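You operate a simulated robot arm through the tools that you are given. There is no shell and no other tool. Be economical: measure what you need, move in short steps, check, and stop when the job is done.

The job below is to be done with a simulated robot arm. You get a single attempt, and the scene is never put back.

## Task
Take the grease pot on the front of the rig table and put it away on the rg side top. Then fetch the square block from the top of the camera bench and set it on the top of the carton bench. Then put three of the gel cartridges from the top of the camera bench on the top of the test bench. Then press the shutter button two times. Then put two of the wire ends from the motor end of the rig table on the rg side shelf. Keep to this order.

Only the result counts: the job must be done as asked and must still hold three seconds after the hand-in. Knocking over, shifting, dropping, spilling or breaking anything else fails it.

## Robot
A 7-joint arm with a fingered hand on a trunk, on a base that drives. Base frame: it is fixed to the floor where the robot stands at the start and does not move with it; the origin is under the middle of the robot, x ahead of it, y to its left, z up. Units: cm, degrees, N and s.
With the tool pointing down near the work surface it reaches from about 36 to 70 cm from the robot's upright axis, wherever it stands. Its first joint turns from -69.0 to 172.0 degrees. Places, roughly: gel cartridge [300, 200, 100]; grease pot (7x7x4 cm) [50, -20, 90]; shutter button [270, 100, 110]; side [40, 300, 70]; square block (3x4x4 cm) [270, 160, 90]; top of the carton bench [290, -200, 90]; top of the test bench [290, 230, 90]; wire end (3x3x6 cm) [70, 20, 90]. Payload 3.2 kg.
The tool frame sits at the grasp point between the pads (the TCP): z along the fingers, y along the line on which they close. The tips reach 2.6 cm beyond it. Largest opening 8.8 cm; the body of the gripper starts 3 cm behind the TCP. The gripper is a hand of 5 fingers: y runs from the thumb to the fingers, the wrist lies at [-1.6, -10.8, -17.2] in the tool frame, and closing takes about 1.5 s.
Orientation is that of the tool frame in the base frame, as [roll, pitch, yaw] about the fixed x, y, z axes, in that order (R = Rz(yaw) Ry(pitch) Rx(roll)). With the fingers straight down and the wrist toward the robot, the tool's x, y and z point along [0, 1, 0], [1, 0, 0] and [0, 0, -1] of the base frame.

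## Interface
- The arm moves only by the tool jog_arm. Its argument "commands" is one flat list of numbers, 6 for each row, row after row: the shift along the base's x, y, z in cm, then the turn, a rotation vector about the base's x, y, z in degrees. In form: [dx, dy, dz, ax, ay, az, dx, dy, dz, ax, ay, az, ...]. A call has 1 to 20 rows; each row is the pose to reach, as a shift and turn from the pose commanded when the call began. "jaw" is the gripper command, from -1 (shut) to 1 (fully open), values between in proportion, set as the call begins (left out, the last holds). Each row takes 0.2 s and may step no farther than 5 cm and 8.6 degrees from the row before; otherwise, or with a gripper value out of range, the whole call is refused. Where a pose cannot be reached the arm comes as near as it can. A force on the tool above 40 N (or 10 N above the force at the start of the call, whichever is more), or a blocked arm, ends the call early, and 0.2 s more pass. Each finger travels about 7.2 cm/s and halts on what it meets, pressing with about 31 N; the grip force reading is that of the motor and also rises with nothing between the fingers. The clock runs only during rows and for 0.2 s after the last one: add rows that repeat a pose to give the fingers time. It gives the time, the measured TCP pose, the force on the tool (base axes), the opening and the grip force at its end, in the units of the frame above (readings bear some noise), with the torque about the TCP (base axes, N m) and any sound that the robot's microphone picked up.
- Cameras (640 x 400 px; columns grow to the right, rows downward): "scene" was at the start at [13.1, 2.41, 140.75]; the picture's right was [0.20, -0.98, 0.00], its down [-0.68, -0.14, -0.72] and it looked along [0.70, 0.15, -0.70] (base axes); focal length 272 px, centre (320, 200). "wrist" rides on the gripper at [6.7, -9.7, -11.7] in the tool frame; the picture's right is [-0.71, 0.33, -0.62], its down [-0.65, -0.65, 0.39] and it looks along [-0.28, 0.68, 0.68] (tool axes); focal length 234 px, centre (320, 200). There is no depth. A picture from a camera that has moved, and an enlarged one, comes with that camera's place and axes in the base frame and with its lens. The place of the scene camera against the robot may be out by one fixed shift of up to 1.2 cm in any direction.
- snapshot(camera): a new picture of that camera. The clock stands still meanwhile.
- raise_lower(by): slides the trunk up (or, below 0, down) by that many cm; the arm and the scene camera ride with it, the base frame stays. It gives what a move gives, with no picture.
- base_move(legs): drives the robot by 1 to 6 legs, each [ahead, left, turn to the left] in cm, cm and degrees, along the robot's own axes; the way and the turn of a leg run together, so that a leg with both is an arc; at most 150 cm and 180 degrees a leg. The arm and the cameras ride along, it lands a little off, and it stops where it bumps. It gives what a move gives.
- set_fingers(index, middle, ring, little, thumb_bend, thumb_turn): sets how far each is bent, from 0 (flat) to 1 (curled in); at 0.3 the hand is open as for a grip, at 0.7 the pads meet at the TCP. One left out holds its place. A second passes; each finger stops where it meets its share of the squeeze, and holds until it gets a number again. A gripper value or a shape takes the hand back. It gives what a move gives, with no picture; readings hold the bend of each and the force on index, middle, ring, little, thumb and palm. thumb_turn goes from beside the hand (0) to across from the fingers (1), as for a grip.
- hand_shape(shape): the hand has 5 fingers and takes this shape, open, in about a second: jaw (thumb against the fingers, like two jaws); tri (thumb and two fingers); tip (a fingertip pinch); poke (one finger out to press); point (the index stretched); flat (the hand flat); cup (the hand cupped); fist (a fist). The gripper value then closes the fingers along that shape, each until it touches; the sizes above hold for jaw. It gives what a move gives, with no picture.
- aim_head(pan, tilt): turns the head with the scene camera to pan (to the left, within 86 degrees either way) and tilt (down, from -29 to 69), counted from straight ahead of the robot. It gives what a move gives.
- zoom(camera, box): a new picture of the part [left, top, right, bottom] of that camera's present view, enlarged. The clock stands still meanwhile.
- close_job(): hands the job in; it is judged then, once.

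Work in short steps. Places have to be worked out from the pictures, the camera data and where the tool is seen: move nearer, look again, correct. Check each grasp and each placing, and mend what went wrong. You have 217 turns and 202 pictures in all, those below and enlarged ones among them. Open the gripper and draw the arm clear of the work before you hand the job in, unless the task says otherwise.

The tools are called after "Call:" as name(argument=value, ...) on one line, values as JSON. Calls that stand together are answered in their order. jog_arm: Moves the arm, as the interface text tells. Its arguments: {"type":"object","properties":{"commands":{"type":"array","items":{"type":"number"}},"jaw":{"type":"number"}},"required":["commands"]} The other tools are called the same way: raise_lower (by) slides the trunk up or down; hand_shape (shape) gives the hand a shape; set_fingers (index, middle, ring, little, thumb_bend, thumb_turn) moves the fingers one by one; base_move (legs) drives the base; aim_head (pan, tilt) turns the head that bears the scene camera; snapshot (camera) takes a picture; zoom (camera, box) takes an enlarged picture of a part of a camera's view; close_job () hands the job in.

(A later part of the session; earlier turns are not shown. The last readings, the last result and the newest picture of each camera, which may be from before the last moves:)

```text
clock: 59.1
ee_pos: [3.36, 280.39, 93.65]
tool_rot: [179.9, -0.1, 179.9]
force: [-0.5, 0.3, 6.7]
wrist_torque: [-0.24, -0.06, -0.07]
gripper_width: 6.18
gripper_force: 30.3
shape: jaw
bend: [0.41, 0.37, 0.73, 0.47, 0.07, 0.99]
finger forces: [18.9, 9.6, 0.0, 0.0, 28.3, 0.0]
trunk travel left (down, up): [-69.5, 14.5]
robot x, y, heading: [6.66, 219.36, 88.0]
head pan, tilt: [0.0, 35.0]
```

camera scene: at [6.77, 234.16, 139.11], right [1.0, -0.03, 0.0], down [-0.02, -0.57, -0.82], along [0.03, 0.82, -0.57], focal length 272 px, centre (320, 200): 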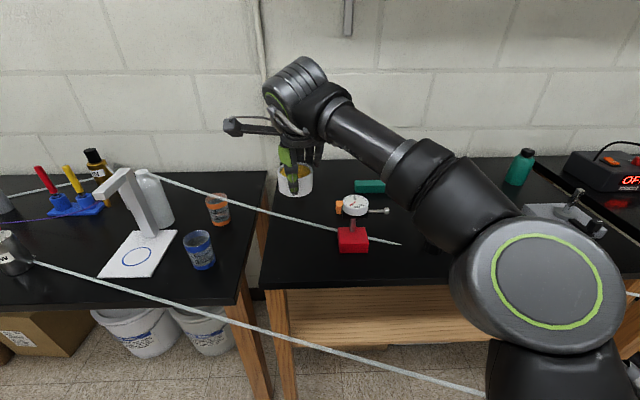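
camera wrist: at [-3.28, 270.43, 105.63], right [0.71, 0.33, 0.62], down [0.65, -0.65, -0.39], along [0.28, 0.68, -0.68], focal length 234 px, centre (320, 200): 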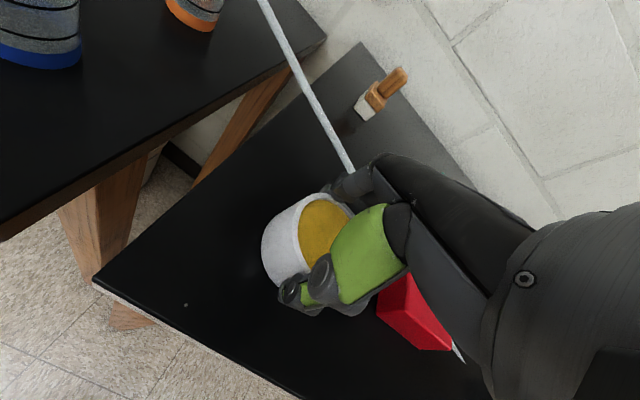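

Contact (6.7 N up). Release, then lift straight up.

Call:
jog_arm(commands=[0, 0, 0, 0, 0, 0, 0, 0, 0, 0, 0, 0, 0, 0, 0, 0, 0, 0, 0, 0, 0, 0, 0, 0, 0, 0, 0, 0, 0, 0], jaw=1)

Call:
jog_arm(commands=[0, 0, 2, 0, 0, 0, 0, 0, 5, 0, 0, 0, 0, 0, 9, 0, 0, 0, 0, 0, 13, 0, 0, 0, 0, 0, 17, 0, 0, 0, 0, 0, 21, 0, 0, 0])

Call:
snapshot(camera="wrist")

Call:
snapshot(camera="scene")

```text
clock: 60.3
ee_pos: [3.36, 280.36, 93.51]
tool_rot: [179.9, -0.2, -179.9]
force: [-0.3, -0.7, 0.3]
wrist_torque: [0.04, 0.0, 0.0]
gripper_width: 8.76
gripper_force: 0.1
shape: jaw
bend: [0.3, 0.3, 0.3, 0.3, 0.3, 0.97]
finger forces: [0.0, 0.1, 0.0, 0.1, 0.0, 0.0]
trunk travel left (down, up): [-69.5, 14.5]
robot x, y, heading: [5.99, 219.61, 87.8]
head pan, tilt: [0.0, 35.0]
```

```text
clock: 61.7
ee_pos: [3.22, 280.2, 114.55]
tool_rot: [180.0, 0.1, -180.0]
force: [0.2, 1.0, -0.4]
wrist_torque: [0.02, 0.01, 0.01]
gripper_width: 8.78
gripper_force: 0.0
shape: jaw
bend: [0.3, 0.3, 0.3, 0.3, 0.3, 0.97]
finger forces: [0.1, 0.0, 0.0, 0.0, 0.0, 0.0]
trunk travel left (down, up): [-69.5, 14.5]
robot x, y, heading: [6.17, 219.64, 87.9]
head pan, tilt: [0.0, 35.0]
```

```text
165 pictures are left
camera wrist: at [-3.38, 270.38, 126.37], right [0.71, 0.33, 0.62], down [0.65, -0.65, -0.39], along [0.28, 0.68, -0.68], focal length 234 px, centre (320, 200)
```

wrist: 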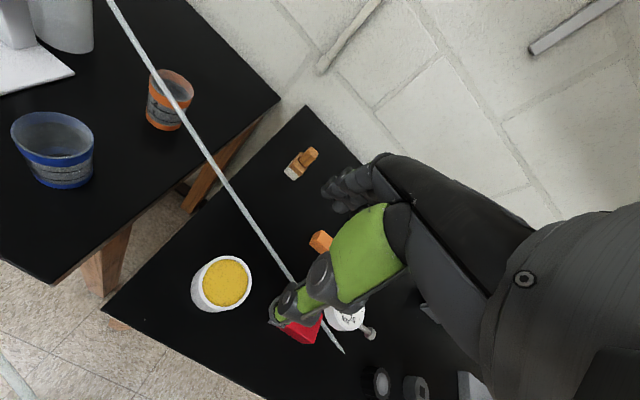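

```text
164 pictures are left
camera scene: at [6.72, 234.07, 139.11], right [1.0, -0.03, 0.0], down [-0.02, -0.57, -0.82], along [0.03, 0.82, -0.57], focal length 272 px, centre (320, 200)
```

scene: 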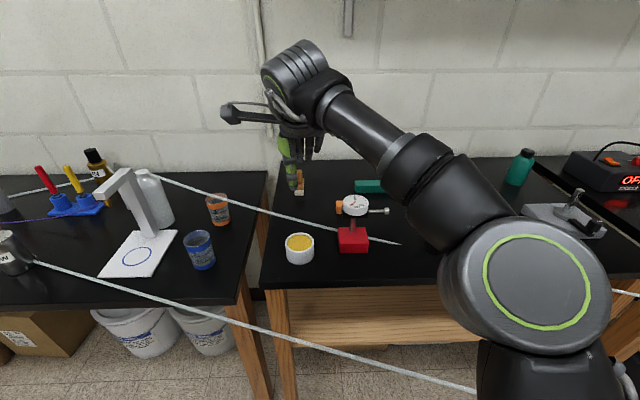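

Pot stands well. Retract the arm and drive toward the camera bench.

Call:
jog_arm(commands=[0, -3, 2, 0, 0, 0, 0, -7, 3, 0, 0, 0, 0, -11, 3, 0, 0, 0, 0, -15, 3, 0, 0, 0, 0, -18, 3, 0, 0, 0])

Call:
base_move(legs=[[-30, 0, 0], [0, 0, -88]])

Call:
aim_head(pan=10, tilt=15)

Call:
snapshot(camera="scene")

```text
clock: 62.9
ee_pos: [3.04, 262.07, 117.42]
tool_rot: [180.0, -0.1, -179.9]
force: [-0.4, -0.4, 0.3]
wrist_torque: [0.01, 0.0, -0.04]
gripper_width: 8.8
gripper_force: 0.0
shape: jaw
bend: [0.3, 0.3, 0.3, 0.3, 0.3, 0.97]
finger forces: [0.1, 0.1, 0.1, 0.1, 0.1, 0.1]
trunk travel left (down, up): [-69.5, 14.5]
robot x, y, heading: [6.01, 219.73, 88.0]
head pan, tilt: [0.0, 35.0]
```

```text
clock: 68.6
ee_pos: [47.63, 195.58, 117.42]
tool_rot: [-180.0, -0.1, 93.1]
force: [0.4, 0.3, 0.0]
wrist_torque: [-0.01, 0.03, 0.03]
gripper_width: 8.79
gripper_force: 0.0
shape: jaw
bend: [0.3, 0.3, 0.3, 0.3, 0.3, 0.97]
finger forces: [0.1, 0.1, 0.0, 0.0, 0.0, 0.0]
trunk travel left (down, up): [-69.5, 14.5]
robot x, y, heading: [5.39, 190.18, 0.8]
head pan, tilt: [0.0, 35.0]
```

```text
clock: 69.5
ee_pos: [47.54, 195.62, 117.4]
tool_rot: [-179.9, -0.1, 93.1]
force: [0.0, 0.2, -0.3]
wrist_torque: [0.06, 0.0, 0.0]
gripper_width: 8.78
gripper_force: 0.1
shape: jaw
bend: [0.3, 0.3, 0.3, 0.3, 0.3, 0.97]
finger forces: [0.0, 0.0, 0.0, 0.0, 0.0, 0.0]
trunk travel left (down, up): [-69.5, 14.5]
robot x, y, heading: [4.98, 190.3, 1.0]
head pan, tilt: [10.0, 15.0]
```

```text
163 pictures are left
camera scene: at [19.49, 192.74, 142.3], right [0.19, -0.98, 0.0], down [-0.25, -0.05, -0.97], along [0.95, 0.18, -0.26], focal length 272 px, centre (320, 200)
```

scene: 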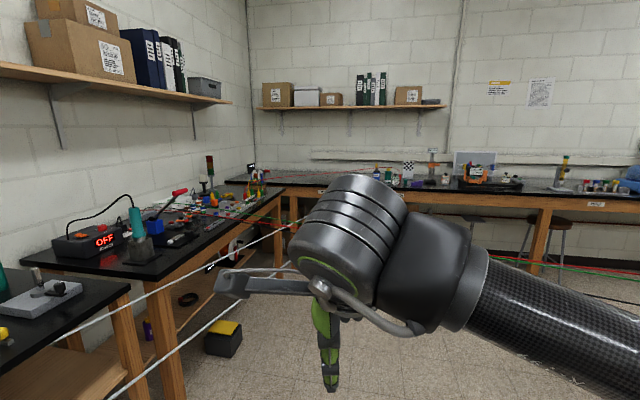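

Call:
base_move(legs=[[130, 0, 0], [0, -20, 0]])

Call:
aim_head(pan=20, tilt=20)

Call:
snapshot(camera="scene")

Call:
snapshot(camera="wrist")

```text
clock: 77.1
ee_pos: [175.34, 178.47, 117.43]
tool_rot: [179.9, -0.1, 93.2]
force: [-0.3, -0.7, -0.5]
wrist_torque: [0.03, -0.02, 0.02]
gripper_width: 8.77
gripper_force: 0.1
shape: jaw
bend: [0.3, 0.3, 0.3, 0.3, 0.3, 0.97]
finger forces: [0.1, 0.0, 0.1, 0.1, 0.0, 0.0]
trunk travel left (down, up): [-69.5, 14.5]
robot x, y, heading: [132.76, 173.05, 1.1]
head pan, tilt: [10.0, 15.0]
```

```text
clock: 77.8
ee_pos: [175.44, 178.45, 117.39]
tool_rot: [-180.0, -0.1, 93.1]
force: [0.2, -0.4, 0.4]
wrist_torque: [0.0, 0.03, 0.0]
gripper_width: 8.76
gripper_force: 0.1
shape: jaw
bend: [0.3, 0.3, 0.3, 0.3, 0.3, 0.97]
finger forces: [0.0, 0.0, 0.0, 0.1, 0.0, 0.0]
trunk travel left (down, up): [-69.5, 14.5]
robot x, y, heading: [132.95, 173.03, 1.2]
head pan, tilt: [20.0, 20.0]
```

```text
162 pictures are left
camera scene: at [146.77, 177.15, 141.5], right [0.36, -0.93, 0.0], down [-0.32, -0.12, -0.94], along [0.88, 0.34, -0.34], focal length 272 px, centre (320, 200)
```

scene: 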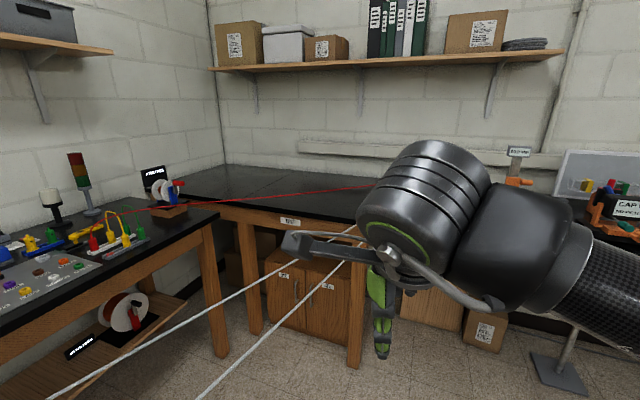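

```text
161 pictures are left
camera wrist: at [165.23, 184.46, 129.12], right [0.37, -0.69, 0.62], down [-0.62, -0.68, -0.39], along [0.69, -0.24, -0.68], focal length 234 px, centre (320, 200)
```

wrist: 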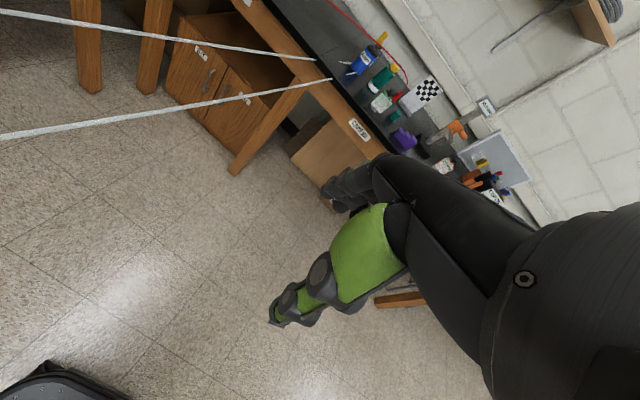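

Call:
base_move(legs=[[62, 0, 0]])

Call:
snapshot(camera="wrist")

Call:
aim_head(pan=0, tilt=30)

Call:
snapshot(camera="scene")

```text
clock: 81.3
ee_pos: [237.51, 179.21, 117.44]
tool_rot: [179.9, -0.1, 92.8]
force: [0.0, -0.5, 0.4]
wrist_torque: [0.0, 0.03, -0.01]
gripper_width: 8.79
gripper_force: 0.1
shape: jaw
bend: [0.3, 0.3, 0.3, 0.3, 0.3, 0.97]
finger forces: [0.0, 0.1, 0.0, 0.0, 0.1, 0.1]
trunk travel left (down, up): [-69.5, 14.5]
robot x, y, heading: [194.85, 174.14, 0.8]
head pan, tilt: [20.0, 20.0]
```

```text
160 pictures are left
camera wrist: at [227.44, 185.31, 129.11], right [0.37, -0.69, 0.62], down [-0.62, -0.68, -0.39], along [0.69, -0.24, -0.68], focal length 234 px, centre (320, 200)
```

wrist: 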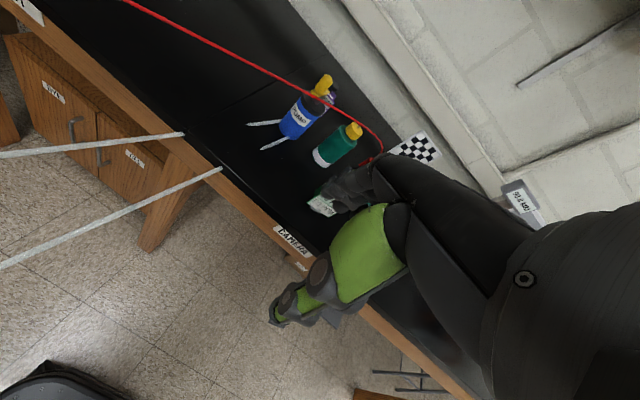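

```text
clock: 82.1
ee_pos: [237.49, 179.12, 117.47]
tool_rot: [-180.0, -0.2, 92.8]
force: [0.4, -0.8, 0.3]
wrist_torque: [-0.02, -0.01, -0.04]
gripper_width: 8.79
gripper_force: 0.1
shape: jaw
bend: [0.3, 0.3, 0.3, 0.3, 0.3, 0.97]
finger forces: [0.1, 0.0, 0.0, 0.0, 0.1, 0.0]
trunk travel left (down, up): [-69.5, 14.5]
robot x, y, heading: [195.0, 173.99, 0.8]
head pan, tilt: [0.0, 30.0]
```

```text
159 pictures are left
camera scene: at [209.25, 174.94, 139.89], right [0.01, -1.0, 0.0], down [-0.5, -0.01, -0.87], along [0.87, 0.01, -0.5], focal length 272 px, centre (320, 200)
```

scene: 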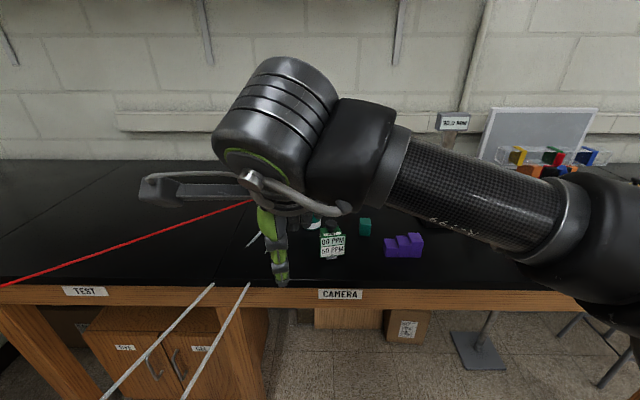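

Call:
zoom(camera="scene", box=[240, 190, 440, 310])

Call:
zoom(camera="scene", box=[440, 100, 640, 220])

Call:
zoom(camera="wrist", box=[220, 60, 440, 260])

```text
3.20 times, centred on (340, 250) of scene
camera zoom: at [209.25, 174.94, 139.89], right [0.01, -1.0, 0.0], down [-0.5, -0.01, -0.87], along [0.87, 0.01, -0.5], focal length 871 px, centre (256, 40)
```

zoom: 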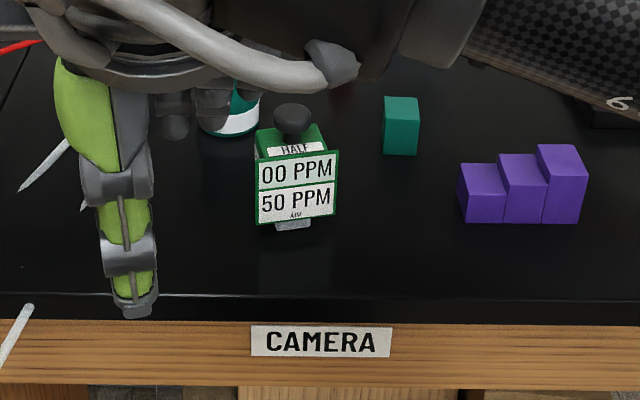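

```text
3.20 times, centred on (540, 160) of scene
camera zoom: at [209.25, 174.94, 139.89], right [0.01, -1.0, 0.0], down [-0.5, -0.01, -0.87], along [0.87, 0.01, -0.5], focal length 871 px, centre (-384, 328)
```

zoom: 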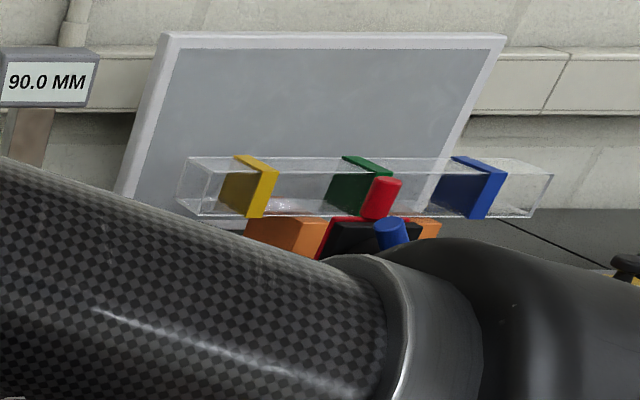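

```text
2.00 times, centred on (330, 160) of wrist
camera zoom: at [227.41, 185.31, 129.12], right [0.37, -0.69, 0.62], down [-0.62, -0.68, -0.39], along [0.69, -0.24, -0.68], focal length 468 px, centre (300, 280)
```

zoom: 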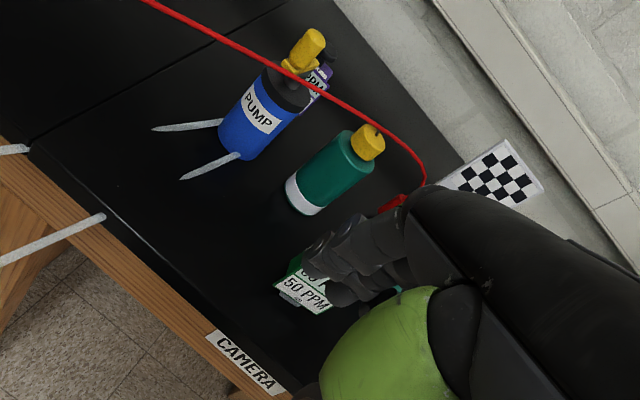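

The square block is the green cube near (276, 162). Move the robot nearer, then take a wrist view.

Call:
base_move(legs=[[14, -13, 0]])

Call:
snapshot(camera="wrist")

Call:
snapshot(camera="scene")

```text
clock: 83.7
ee_pos: [251.62, 167.15, 117.46]
tool_rot: [-180.0, -0.1, 93.0]
force: [-0.4, 0.3, -0.1]
wrist_torque: [0.01, -0.02, -0.01]
gripper_width: 8.77
gripper_force: 0.2
shape: jaw
bend: [0.3, 0.3, 0.3, 0.3, 0.3, 0.97]
finger forces: [0.0, 0.0, 0.1, 0.1, 0.1, 0.0]
trunk travel left (down, up): [-69.5, 14.5]
robot x, y, heading: [209.22, 161.97, 0.9]
head pan, tilt: [0.0, 30.0]
```

```text
155 pictures are left
camera wrist: at [241.4, 173.18, 129.12], right [0.37, -0.69, 0.62], down [-0.62, -0.68, -0.39], along [0.69, -0.24, -0.68], focal length 234 px, centre (320, 200)
```

wrist: 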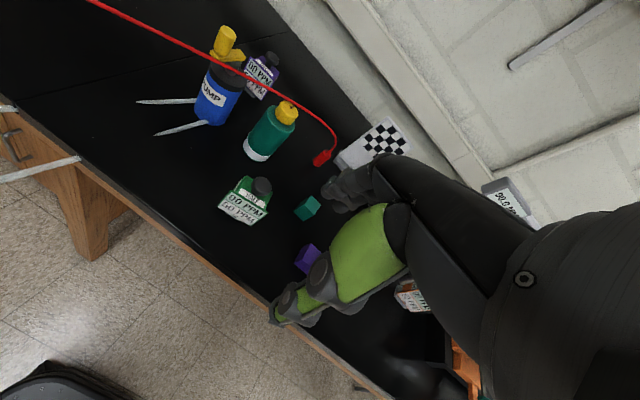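

```text
154 pictures are left
camera scene: at [223.3, 162.71, 139.88], right [0.02, -1.0, 0.0], down [-0.5, -0.01, -0.87], along [0.87, 0.02, -0.5], focal length 272 px, centre (320, 200)
```

scene: 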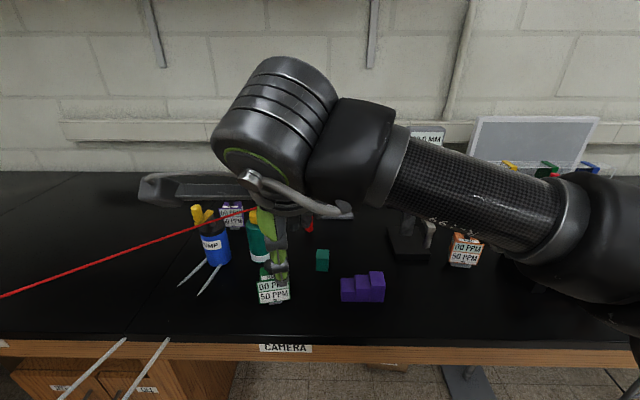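

Block estimated at (274.5, 162.7). Move above it and look again.

Call:
jog_arm(commands=[4.6, -0.9, 0, 0, 0, 0, 9.2, -1.8, 0, 0, 0, 0, 13.8, -2.7, 0, 0, 0, -1.5, 18.4, -3.6, -2, 0, 0, -3, 22.9, -4.5, -4, 0, 0, -3, 22.9, -4.5, -8, 0, 0, -3])

Call:
snapshot(camera="wrist")

Call:
snapshot(camera="scene")

```text
refused: row 4 steps farther than a row can; nothing moved
```

```text
153 pictures are left
camera wrist: at [241.4, 173.18, 129.12], right [0.37, -0.69, 0.62], down [-0.62, -0.68, -0.39], along [0.69, -0.24, -0.68], focal length 234 px, centre (320, 200)
```

wrist: 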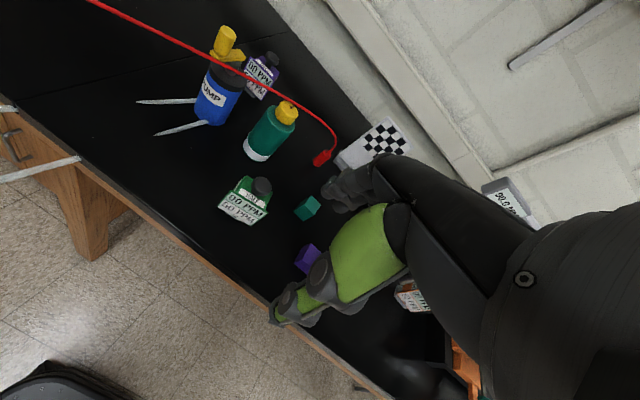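

```text
152 pictures are left
camera scene: at [223.3, 162.71, 139.88], right [0.02, -1.0, 0.0], down [-0.5, -0.01, -0.87], along [0.87, 0.02, -0.5], focal length 272 px, centre (320, 200)
```

scene: 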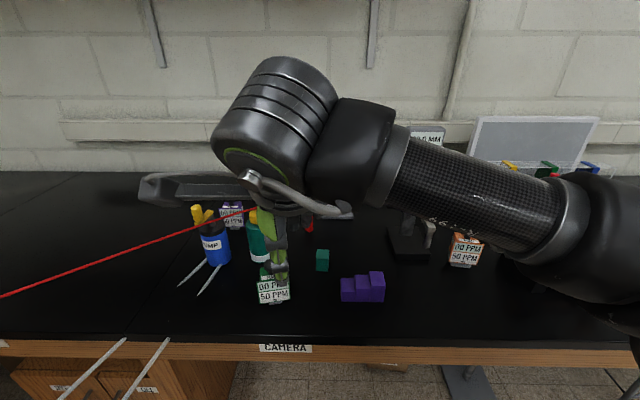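

Smaller steps, same motion.

Call:
jog_arm(commands=[4, -0.8, 0, 0, 0, 0, 8, -1.6, 0, 0, 0, 0, 12, -2.4, 0, 0, 0, -1, 16, -3.2, 0, 0, 0, -2, 20, -4, -1, 0, 0, -3, 22.9, -4.5, -3, 0, 0, -3, 22.9, -4.5, -6, 0, 0, -3, 22.9, -4.5, -8, 0, 0, -3])

Call:
snapshot(camera="wrist")

Call:
snapshot(camera="scene")

```text
clock: 85.5
ee_pos: [274.51, 162.79, 109.41]
tool_rot: [-179.8, 0.1, 90.2]
force: [0.6, 0.8, -0.1]
wrist_torque: [-0.01, -0.01, -0.03]
gripper_width: 8.79
gripper_force: 0.1
shape: jaw
bend: [0.3, 0.3, 0.3, 0.3, 0.3, 0.97]
finger forces: [0.1, 0.1, 0.0, 0.0, 0.1, 0.0]
trunk travel left (down, up): [-69.5, 14.5]
robot x, y, heading: [209.22, 161.52, 1.0]
head pan, tilt: [0.0, 30.0]
```

```text
151 pictures are left
camera wrist: at [264.69, 169.28, 120.96], right [0.33, -0.71, 0.62], down [-0.65, -0.65, -0.39], along [0.68, -0.28, -0.68], focal length 234 px, centre (320, 200)
```

wrist: 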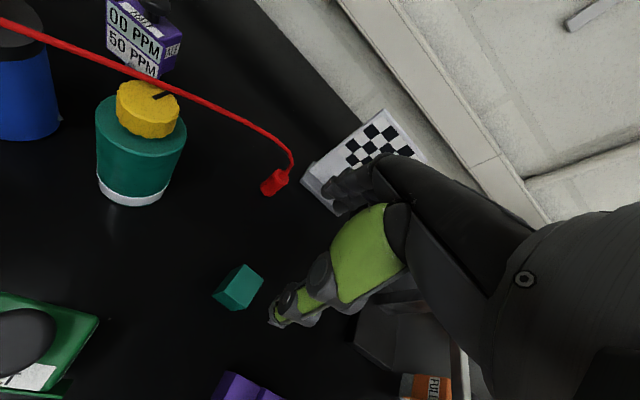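

```text
150 pictures are left
camera scene: at [223.35, 162.81, 139.88], right [0.02, -1.0, 0.0], down [-0.5, -0.01, -0.87], along [0.87, 0.02, -0.5], focal length 272 px, centre (320, 200)
```

scene: 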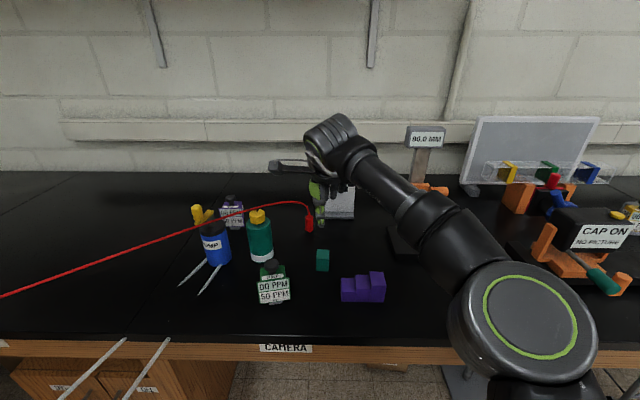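

Call:
jog_arm(commands=[-0.4, -0.5, -4, 0, 0, 0, -0.7, -1, -8, 0, 0, 0, -0.7, -1, -11, 0, 0, 0])

Call:
snapshot(camera="wrist")

Call:
snapshot(camera="scene")

```text
clock: 86.2
ee_pos: [273.64, 161.66, 98.18]
tool_rot: [-179.9, 0.0, 90.1]
force: [0.6, 0.6, 0.1]
wrist_torque: [0.0, 0.0, 0.03]
gripper_width: 8.79
gripper_force: 0.1
shape: jaw
bend: [0.3, 0.3, 0.3, 0.3, 0.3, 0.97]
finger forces: [0.0, 0.0, 0.1, 0.0, 0.0, 0.1]
trunk travel left (down, up): [-69.5, 14.5]
robot x, y, heading: [209.24, 161.39, 0.9]
head pan, tilt: [0.0, 30.0]
```

```text
149 pictures are left
camera wrist: at [263.94, 168.19, 109.95], right [0.33, -0.71, 0.62], down [-0.65, -0.65, -0.39], along [0.68, -0.28, -0.68], focal length 234 px, centre (320, 200)
```

wrist: 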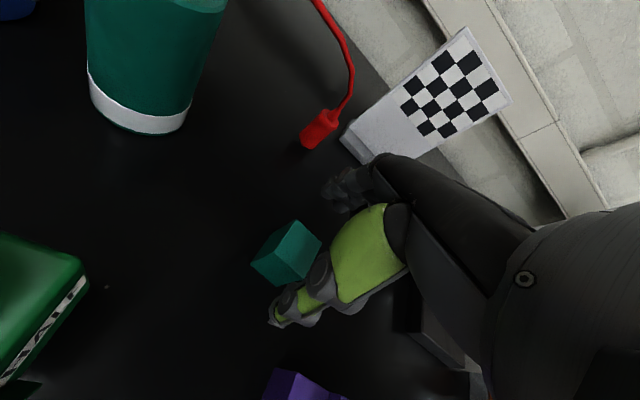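

```text
148 pictures are left
camera scene: at [223.36, 162.72, 139.88], right [0.02, -1.0, 0.0], down [-0.5, -0.01, -0.87], along [0.87, 0.02, -0.5], focal length 272 px, centre (320, 200)
```

scene: 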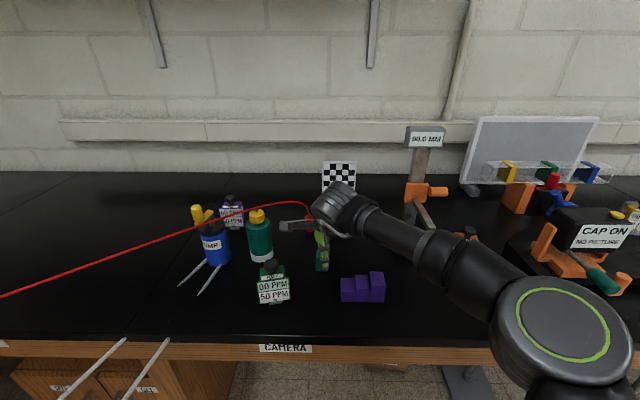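

Call:
jog_arm(commands=[0.4, -0.3, -2, 0, 0, 0, 0.4, -0.3, -4, 0, 0, 0, 0.4, -0.3, -4.9, 0, 0, 0])

Call:
jog_arm(commands=[0, 0, 0, 0, 0, 0, 0, 0, 0, 0, 0, 0, 0, 0, 0, 0, 0, 0, 0, 0, 0, 0, 0, 0, 0, 0, 0, 0, 0, 0, 0, 0, 0, 0, 0, 0, 0, 0, 0, 0, 0, 0], jaw=-0.7)

Call:
snapshot(camera="wrist")

```text
clock: 87.2
ee_pos: [274.47, 161.47, 94.5]
tool_rot: [178.8, -0.7, 90.0]
force: [-1.8, 0.5, 10.3]
wrist_torque: [-0.04, 0.04, -0.01]
gripper_width: 8.76
gripper_force: 0.1
shape: jaw
bend: [0.3, 0.3, 0.3, 0.3, 0.28, 0.98]
finger forces: [0.1, 4.6, 0.0, 0.1, 4.7, 0.1]
trunk travel left (down, up): [-69.5, 14.5]
robot x, y, heading: [209.13, 161.65, 1.1]
head pan, tilt: [0.0, 30.0]
stopped in row 3: the force on the tool passed its limit (the readings are from after the stop); the commanded pose is now the measured one
```

```text
clock: 88.8
ee_pos: [273.91, 161.72, 94.59]
tool_rot: [178.7, -0.5, 90.0]
force: [-9.5, 4.0, 24.0]
wrist_torque: [0.08, 1.52, -0.16]
gripper_width: 4.36
gripper_force: 31.3
shape: jaw
bend: [0.7, 0.43, 0.72, 0.67, 0.28, 1.0]
finger forces: [17.0, 0.0, 0.0, 0.0, 42.3, 0.0]
trunk travel left (down, up): [-69.5, 14.5]
robot x, y, heading: [209.47, 161.83, 0.9]
head pan, tilt: [0.0, 30.0]
```

```text
147 pictures are left
camera wrist: at [263.8, 168.12, 106.27], right [0.32, -0.71, 0.62], down [-0.64, -0.65, -0.41], along [0.7, -0.27, -0.66], focal length 234 px, centre (320, 200)
```

wrist: 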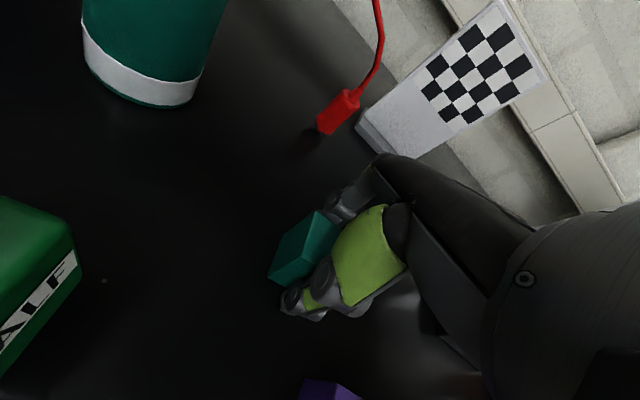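

The bench is a bit higher than thought (contact at 94.5). The block seems gripped by thumb and index; ease up and check.

Call:
jog_arm(commands=[0, 0, 0.4, 0, 0, 0, 0, 0, 0.8, 0, 0, 0, 0, 0, 1.6, 0, 0, 0, 0, 0, 3, 0, 0, 0, 0, 0, 5, 0, 0, 0])

Call:
snapshot(camera="wrist")

Call:
zoom(camera="scene", box=[220, 150, 440, 310])

```text
clock: 90.0
ee_pos: [274.32, 161.35, 99.02]
tool_rot: [179.2, -0.4, 90.0]
force: [-0.2, 0.4, -1.0]
wrist_torque: [-0.03, 0.0, 0.05]
gripper_width: 3.65
gripper_force: 31.1
shape: jaw
bend: [0.7, 0.43, 0.72, 0.67, 0.08, 1.0]
finger forces: [23.3, 0.0, 0.0, 0.0, 23.2, 0.0]
trunk travel left (down, up): [-69.5, 14.5]
robot x, y, heading: [209.28, 161.71, 0.8]
head pan, tilt: [0.0, 30.0]
```

```text
146 pictures are left
camera wrist: at [264.37, 167.81, 110.68], right [0.32, -0.71, 0.62], down [-0.65, -0.65, -0.4], along [0.69, -0.27, -0.67], focal length 234 px, centre (320, 200)
```

wrist: 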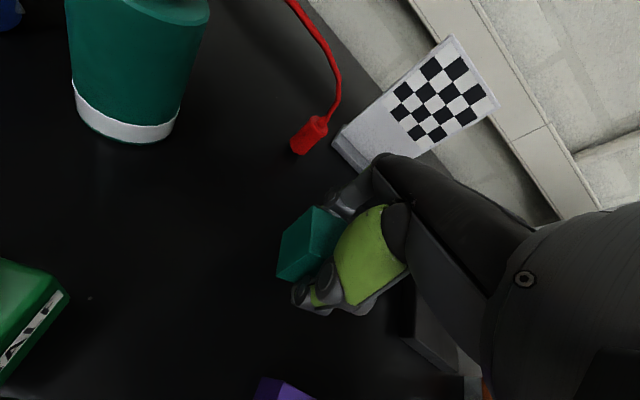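

```text
2.50 times, centred on (330, 230) of scene
camera zoom: at [223.29, 162.74, 139.88], right [0.02, -1.0, 0.0], down [-0.5, -0.01, -0.87], along [0.87, 0.02, -0.5], focal length 681 px, centre (295, 125)
```

zoom: 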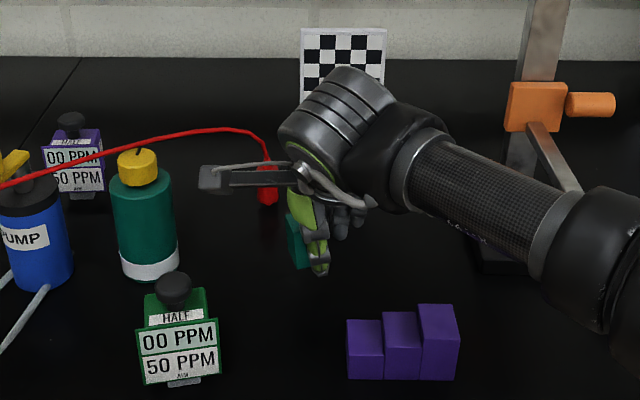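

Block is held. Lift, retract and look down the aisle to the right.

Call:
jog_arm(commands=[0, 0, 4, 0, 0, 0, -1, 0, 8, 0, 0, 0, -4, 0, 11, 0, 0, 0, -8, 0, 14, 0, 0, 0, -12, 0, 16, 0, 0, 0, -16, 0, 16, 0, 0, 0, -20, 0, 16, 0, 0, 0, -23, 0, 16, 0, 0, 0])

Call:
base_move(legs=[[-25, 0, 0], [0, 0, -90]])

Call:
aim_head(pan=0, tilt=25)

Call:
snapshot(camera="scene")

Call:
snapshot(camera="wrist")

```text
clock: 91.8
ee_pos: [251.45, 161.31, 115.21]
tool_rot: [179.1, -0.6, 90.1]
force: [0.0, 0.8, -1.2]
wrist_torque: [-0.03, 0.0, 0.01]
gripper_width: 3.63
gripper_force: 31.3
shape: jaw
bend: [0.7, 0.43, 0.72, 0.67, 0.08, 1.0]
finger forces: [23.3, 0.0, 0.0, 0.0, 23.3, 0.0]
trunk travel left (down, up): [-69.5, 14.5]
robot x, y, heading: [209.24, 161.7, 1.1]
head pan, tilt: [0.0, 30.0]
```

```text
clock: 97.4
ee_pos: [185.97, 118.67, 115.23]
tool_rot: [179.1, -0.5, 3.1]
force: [0.5, -0.2, -1.1]
wrist_torque: [-0.02, 0.01, 0.03]
gripper_width: 3.63
gripper_force: 31.4
shape: jaw
bend: [0.7, 0.43, 0.72, 0.67, 0.08, 1.0]
finger forces: [23.2, 0.0, 0.1, 0.0, 22.9, 0.1]
trunk travel left (down, up): [-69.5, 14.5]
robot x, y, heading: [184.04, 161.28, -85.7]
head pan, tilt: [0.0, 30.0]
```

```text
clock: 98.1
ee_pos: [185.88, 118.62, 115.29]
tool_rot: [179.1, -0.5, 3.1]
force: [-0.3, -0.2, -2.2]
wrist_torque: [-0.01, -0.01, 0.02]
gripper_width: 3.59
gripper_force: 30.9
shape: jaw
bend: [0.7, 0.43, 0.72, 0.67, 0.08, 1.0]
finger forces: [23.1, 0.0, 0.0, 0.0, 22.9, 0.1]
trunk travel left (down, up): [-69.5, 14.5]
robot x, y, heading: [183.96, 161.36, -85.8]
head pan, tilt: [0.0, 25.0]
```

```text
144 pictures are left
camera scene: at [185.09, 147.75, 140.68], right [-1.0, -0.07, 0.0], down [-0.03, 0.42, -0.91], along [0.06, -0.9, -0.42], focal length 272 px, centre (320, 200)
```

scene: 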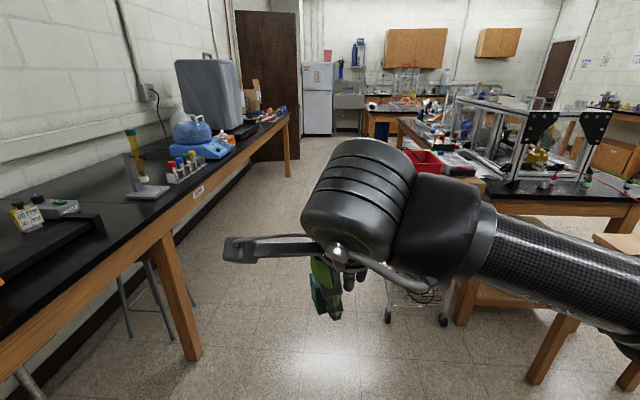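

```text
143 pictures are left
camera wrist: at [191.87, 128.91, 126.81], right [-0.7, -0.36, 0.62], down [-0.68, 0.61, -0.4], along [-0.24, -0.7, -0.67], focal length 234 px, centre (320, 200)
```

wrist: 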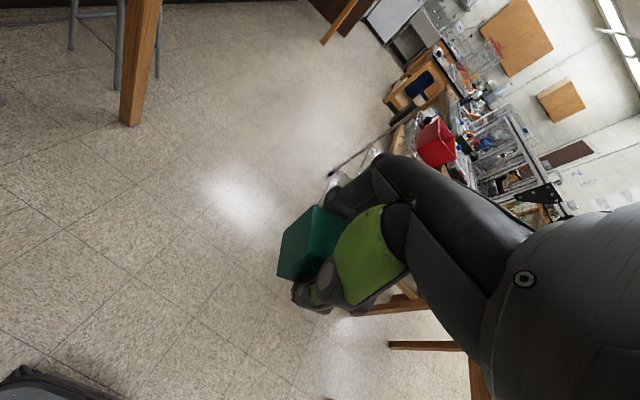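

Call:
base_move(legs=[[0, 16, -4], [150, 0, 0], [130, 0, 0]])

Call:
aim_head(pan=40, tilt=25)

Call:
snapshot(camera="scene")

```text
clock: 112.8
ee_pos: [195.8, -163.57, 115.32]
tool_rot: [179.0, -0.6, -1.5]
force: [0.0, 0.9, -0.6]
wrist_torque: [0.03, 0.01, 0.0]
gripper_width: 3.61
gripper_force: 31.3
shape: jaw
bend: [0.7, 0.43, 0.72, 0.67, 0.08, 1.0]
finger forces: [23.1, 0.0, 0.0, 0.0, 22.8, 0.0]
trunk travel left (down, up): [-69.5, 14.5]
robot x, y, heading: [196.94, -120.85, -90.3]
head pan, tilt: [0.0, 25.0]
```

```text
clock: 113.8
ee_pos: [195.8, -163.52, 115.1]
tool_rot: [179.1, -0.5, -1.4]
force: [-0.4, 0.6, -0.2]
wrist_torque: [0.01, 0.02, -0.03]
gripper_width: 3.61
gripper_force: 30.9
shape: jaw
bend: [0.7, 0.43, 0.72, 0.67, 0.08, 1.0]
finger forces: [23.1, 0.1, 0.1, 0.0, 23.1, 0.1]
trunk travel left (down, up): [-69.5, 14.5]
robot x, y, heading: [197.19, -121.1, -90.3]
head pan, tilt: [40.0, 25.0]
```

```text
142 pictures are left
camera scene: at [203.13, -132.4, 140.68], right [-0.77, -0.64, 0.0], down [-0.27, 0.33, -0.91], along [0.58, -0.7, -0.42], focal length 272 px, centre (320, 200)
```

scene: 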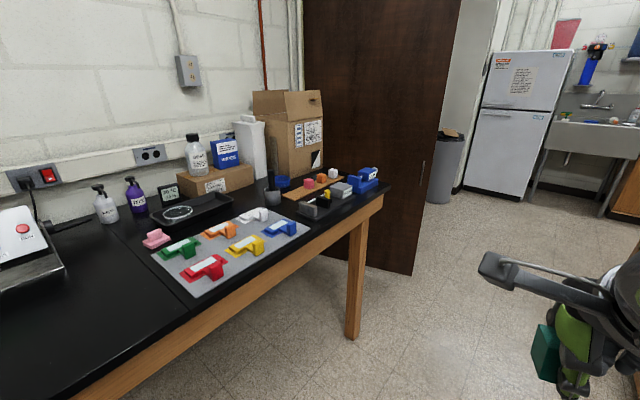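

Call:
base_move(legs=[[65, 0, 0], [0, 0, 90]])

Call:
aim_head(pan=0, tilt=35)

Call:
snapshot(camera="scene")

Call:
snapshot(camera="wrist")

```text
clock: 121.2
ee_pos: [239.33, -188.44, 115.19]
tool_rot: [179.0, -0.4, 87.7]
force: [-0.7, 0.5, -1.2]
wrist_torque: [-0.02, 0.0, 0.01]
gripper_width: 3.59
gripper_force: 30.7
shape: jaw
bend: [0.7, 0.43, 0.72, 0.67, 0.08, 1.0]
finger forces: [22.9, 0.0, 0.1, 0.0, 22.8, 0.0]
trunk travel left (down, up): [-69.5, 14.5]
robot x, y, heading: [196.99, -186.37, -1.2]
head pan, tilt: [40.0, 25.0]
```

```text
clock: 122.3
ee_pos: [239.31, -188.53, 115.12]
tool_rot: [179.1, -0.5, 87.7]
force: [-0.1, 1.2, -1.5]
wrist_torque: [-0.04, 0.02, -0.02]
gripper_width: 3.56
gripper_force: 30.7
shape: jaw
bend: [0.7, 0.43, 0.72, 0.67, 0.08, 1.0]
finger forces: [22.8, 0.1, 0.0, 0.1, 22.7, 0.0]
trunk travel left (down, up): [-69.5, 14.5]
robot x, y, heading: [196.98, -186.5, -1.1]
head pan, tilt: [0.0, 35.0]
```

```text
141 pictures are left
camera scene: at [210.78, -185.94, 139.11], right [-0.02, -1.0, 0.0], down [-0.57, 0.01, -0.82], along [0.82, -0.02, -0.57], focal length 272 px, centre (320, 200)
```

scene: 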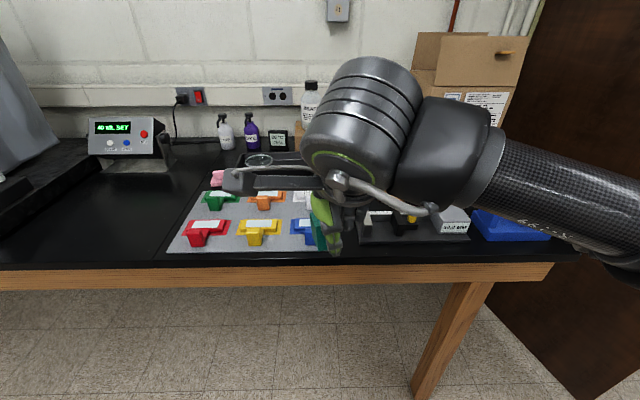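

```text
140 pictures are left
camera wrist: at [229.64, -181.63, 126.81], right [0.29, -0.73, 0.62], down [-0.67, -0.62, -0.4], along [0.68, -0.3, -0.67], focal length 234 px, centre (320, 200)
```

wrist: 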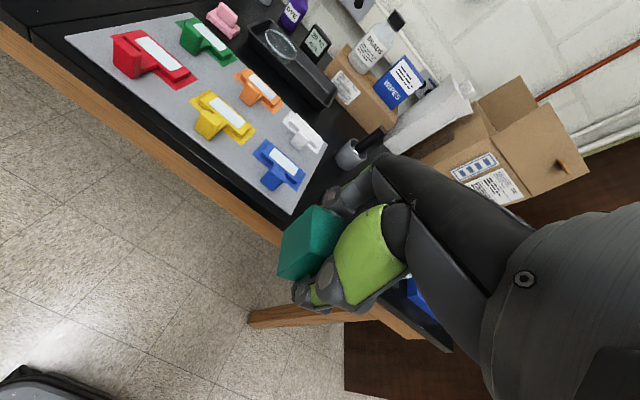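

Call:
zoom(camera="scene", box=[0, 130, 220, 290])

Call:
zoom(camera="scene", box=[330, 150, 600, 300])

```text
2.50 times, centred on (110, 210) of scene
camera zoom: at [210.78, -185.94, 139.11], right [-0.02, -1.0, 0.0], down [-0.57, 0.01, -0.82], along [0.82, -0.02, -0.57], focal length 681 px, centre (845, 175)
```

zoom: 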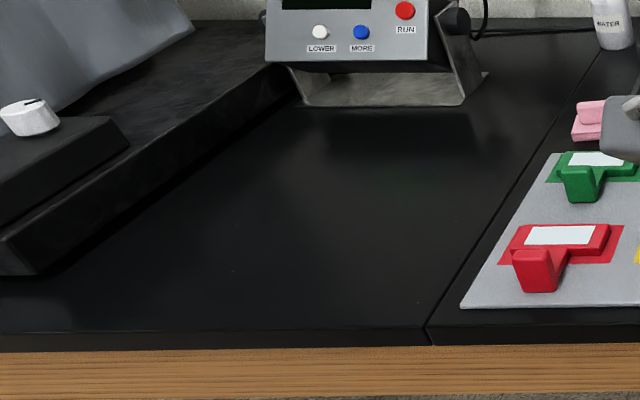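

```text
2.37 times, centred on (465, 225) of scene
camera zoom: at [210.78, -185.94, 139.11], right [-0.02, -1.0, 0.0], down [-0.57, 0.01, -0.82], along [0.82, -0.02, -0.57], focal length 645 px, centre (-24, 141)
```

zoom: 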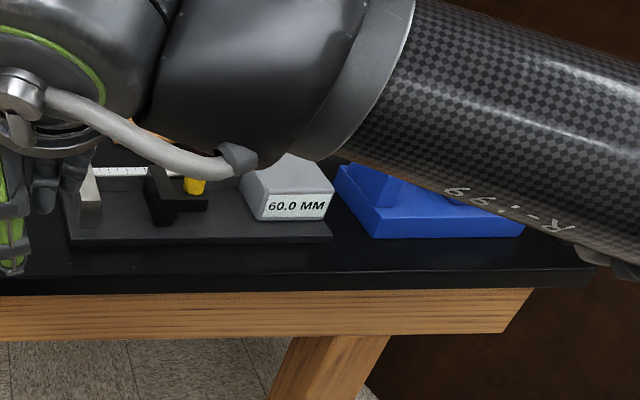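

Free room is limited by the mat; I swing the hand left to see the area between the mat and the caliper base.

Call:
raise_lower(by=14)

Call:
jog_arm(commands=[0, 4, 0, 0, 0, 0, 0, 8, 0, 0, 0, 0, 0, 12, 0, 0, 0, 0, 0, 16, 0, 0, 0, 0, 0, 20, 0, 0, 0, 0, 0, 24, 0, 0, 0, 0, 0, 28, 0, 0, 0, 0])

Call:
aim_head(pan=-10, tilt=40)

Call:
snapshot(camera="scene")

Call:
snapshot(camera="wrist")

```text
clock: 124.0
ee_pos: [239.29, -188.5, 129.17]
tool_rot: [179.0, -0.4, 87.6]
force: [-0.9, 0.0, -0.8]
wrist_torque: [0.0, -0.03, 0.0]
gripper_width: 3.56
gripper_force: 30.9
shape: jaw
bend: [0.7, 0.43, 0.72, 0.67, 0.08, 1.0]
finger forces: [22.9, 0.0, 0.0, 0.0, 22.9, 0.1]
trunk travel left (down, up): [-83.5, 0.5]
robot x, y, heading: [196.86, -186.53, -1.5]
head pan, tilt: [0.0, 35.0]
```

```text
clock: 125.8
ee_pos: [242.54, -165.26, 132.36]
tool_rot: [179.4, -5.3, 83.4]
force: [-0.1, -0.7, -0.9]
wrist_torque: [0.0, -0.02, 0.01]
gripper_width: 3.51
gripper_force: 31.5
shape: jaw
bend: [0.7, 0.43, 0.72, 0.67, 0.07, 1.0]
finger forces: [23.1, 0.0, 0.0, 0.0, 23.0, 0.0]
out of reach, approached as far as the arm can: row 7
trunk travel left (down, up): [-83.5, 0.5]
robot x, y, heading: [196.91, -186.4, -1.4]
head pan, tilt: [0.0, 35.0]
stopped in row 7: the arm was blocked; the commanded pose is now the measured one
```

```text
clock: 126.5
ee_pos: [242.59, -165.1, 132.3]
tool_rot: [179.4, -5.1, 83.4]
force: [0.5, -0.1, -1.4]
wrist_torque: [0.01, -0.04, 0.02]
gripper_width: 3.5
gripper_force: 30.7
shape: jaw
bend: [0.7, 0.43, 0.72, 0.67, 0.07, 1.0]
finger forces: [23.2, 0.1, 0.1, 0.1, 23.0, 0.0]
trunk travel left (down, up): [-83.5, 0.5]
robot x, y, heading: [196.93, -186.33, -1.1]
head pan, tilt: [-10.0, 40.0]
```

```text
137 pictures are left
camera scene: at [210.3, -187.35, 152.35], right [-0.2, -0.98, 0.0], down [-0.63, 0.13, -0.77], along [0.75, -0.15, -0.64], focal length 272 px, centre (320, 200)
```

scene: 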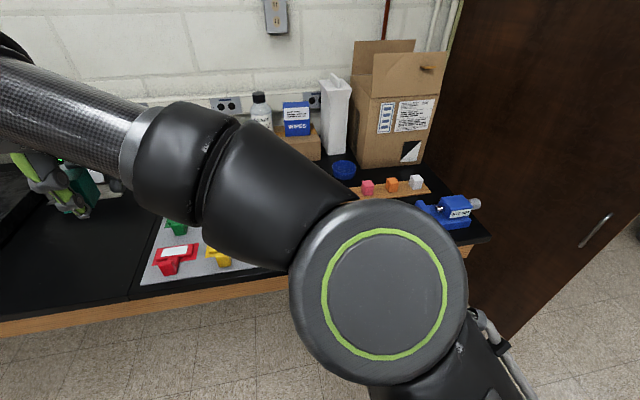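

```text
136 pictures are left
camera wrist: at [233.27, -158.5, 144.44], right [0.24, -0.79, 0.56], down [-0.72, -0.53, -0.45], along [0.66, -0.29, -0.69], focal length 234 px, centre (320, 200)
```

wrist: 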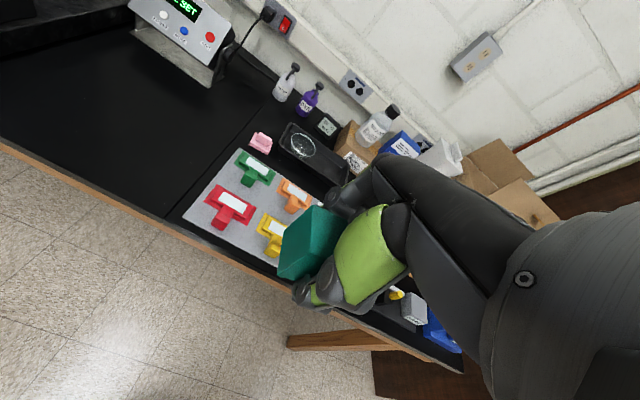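

Call:
jog_arm(commands=[0, -4, 0, -1, 0, 1.5, 0, -8, 0, -2, 0, 3, 0, -12, 0, -3, 0, 4.5, 0, -16, 0, -4, 0, 6, 0, -20, 0, -5, 0, 6.5])

Call:
base_move(legs=[[0, -32, 0]])

Call:
snapshot(camera="wrist")

Call:
aim_head(pan=30, tilt=40)

Call:
snapshot(camera="scene")

```text
clock: 127.7
ee_pos: [242.47, -185.27, 132.15]
tool_rot: [179.0, -0.2, 90.2]
force: [-1.3, -0.9, -2.1]
wrist_torque: [-0.02, -0.02, 0.0]
gripper_width: 3.48
gripper_force: 30.8
shape: jaw
bend: [0.7, 0.43, 0.72, 0.67, 0.07, 1.0]
finger forces: [22.8, 0.1, 0.0, 0.0, 22.8, 0.1]
trunk travel left (down, up): [-83.5, 0.5]
robot x, y, heading: [197.47, -186.33, -1.4]
head pan, tilt: [-10.0, 40.0]
```

```text
clock: 129.8
ee_pos: [241.63, -217.31, 132.18]
tool_rot: [179.2, 0.0, 89.8]
force: [-0.5, -0.2, -1.0]
wrist_torque: [-0.03, 0.03, 0.03]
gripper_width: 3.48
gripper_force: 31.4
shape: jaw
bend: [0.7, 0.43, 0.72, 0.67, 0.07, 1.0]
finger forces: [22.9, 0.1, 0.0, 0.0, 22.7, 0.1]
trunk travel left (down, up): [-83.5, 0.5]
robot x, y, heading: [196.16, -218.33, -1.8]
head pan, tilt: [-10.0, 40.0]
```

```text
135 pictures are left
camera wrist: at [231.74, -210.72, 143.69], right [0.32, -0.71, 0.63], down [-0.65, -0.65, -0.4], along [0.69, -0.28, -0.67], focal length 234 px, centre (320, 200)
```

wrist: 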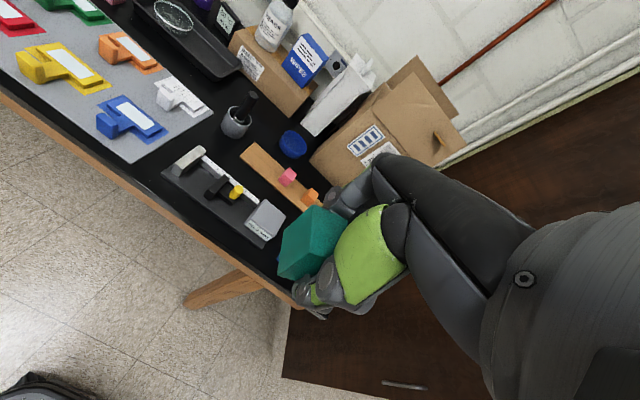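

```text
clock: 130.9
ee_pos: [241.73, -217.43, 132.36]
tool_rot: [179.1, -0.1, 89.8]
force: [-0.1, 0.3, -1.1]
wrist_torque: [0.01, 0.02, 0.02]
gripper_width: 3.5
gripper_force: 31.4
shape: jaw
bend: [0.7, 0.43, 0.72, 0.67, 0.07, 1.0]
finger forces: [22.9, 0.0, 0.0, 0.0, 22.8, 0.0]
trunk travel left (down, up): [-83.5, 0.5]
robot x, y, heading: [196.18, -218.47, -1.5]
head pan, tilt: [30.0, 40.0]
```

```text
134 pictures are left
camera scene: at [208.63, -213.87, 152.35], right [0.47, -0.88, 0.0], down [-0.57, -0.3, -0.77], along [0.67, 0.36, -0.64], focal length 272 px, centre (320, 200)
```

scene: 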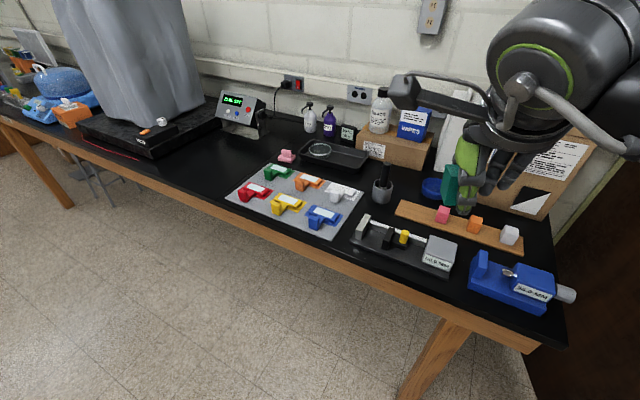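

A usable free strip lies in front of the caliper base (x≈252–260, y≈-215). I turn the hand to yaw 0 so thumb and fingers line up along that strip, and move above it.

Call:
jog_arm(commands=[1, 0, 0, 0, 0, -8, 2, 0, 0, 0, 0, -16, 3, 0, 0, 0, 0, -24, 4, 0, 0, 0, 0, -32, 5, 0, 0, 0, 0, -40, 6, 0, 0, 0, 0, -48, 7, 0, 0, 0, 0, -56, 8, 0, 0, 0, 0, -64, 9, 0, 0, 0, 0, -72, 10, 0.5, 0, 0, 0, -80, 11, 1, 0, 0, 0, -86, 12.5, 2, 0, 0, 0, -90])

Call:
snapshot(camera="wrist")

Call:
snapshot(camera="scene")

```text
clock: 133.7
ee_pos: [246.55, -222.98, 127.52]
tool_rot: [-177.2, 0.9, -3.8]
force: [0.6, -0.7, -1.1]
wrist_torque: [-0.01, 0.0, 0.04]
gripper_width: 3.44
gripper_force: 31.3
shape: jaw
bend: [0.7, 0.43, 0.72, 0.67, 0.06, 1.0]
finger forces: [22.9, 0.1, 0.0, 0.1, 22.8, 0.1]
out of reach, approached as far as the arm can: row 8, 9, 10, 11, 12
trunk travel left (down, up): [-83.5, 0.5]
robot x, y, heading: [196.2, -218.76, -1.7]
head pan, tilt: [30.0, 40.0]
stopped in row 12: the arm was blocked; the commanded pose is now the measured one
```

```text
133 pictures are left
camera wrist: at [253.87, -214.37, 139.58], right [-0.72, -0.31, 0.62], down [-0.61, 0.71, -0.35], along [-0.33, -0.63, -0.71], focal length 234 px, centre (320, 200)
```

wrist: 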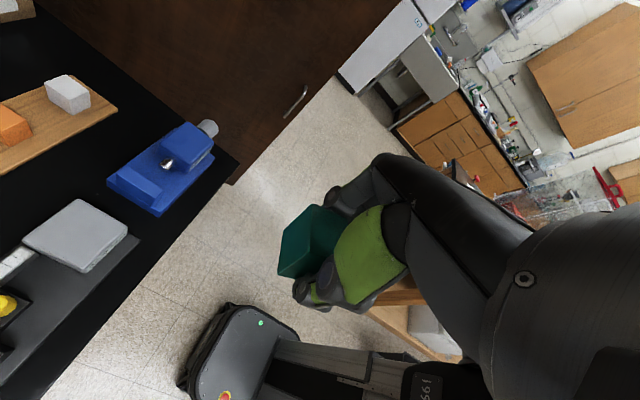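

```text
132 pictures are left
camera scene: at [208.66, -213.94, 152.35], right [0.47, -0.88, 0.0], down [-0.57, -0.3, -0.77], along [0.67, 0.36, -0.64], focal length 272 px, centre (320, 200)
```

scene: 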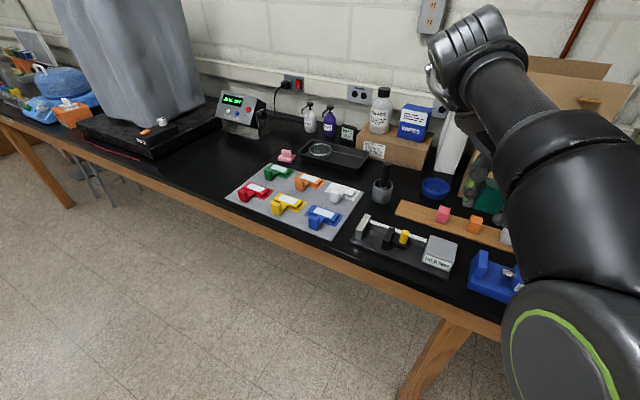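

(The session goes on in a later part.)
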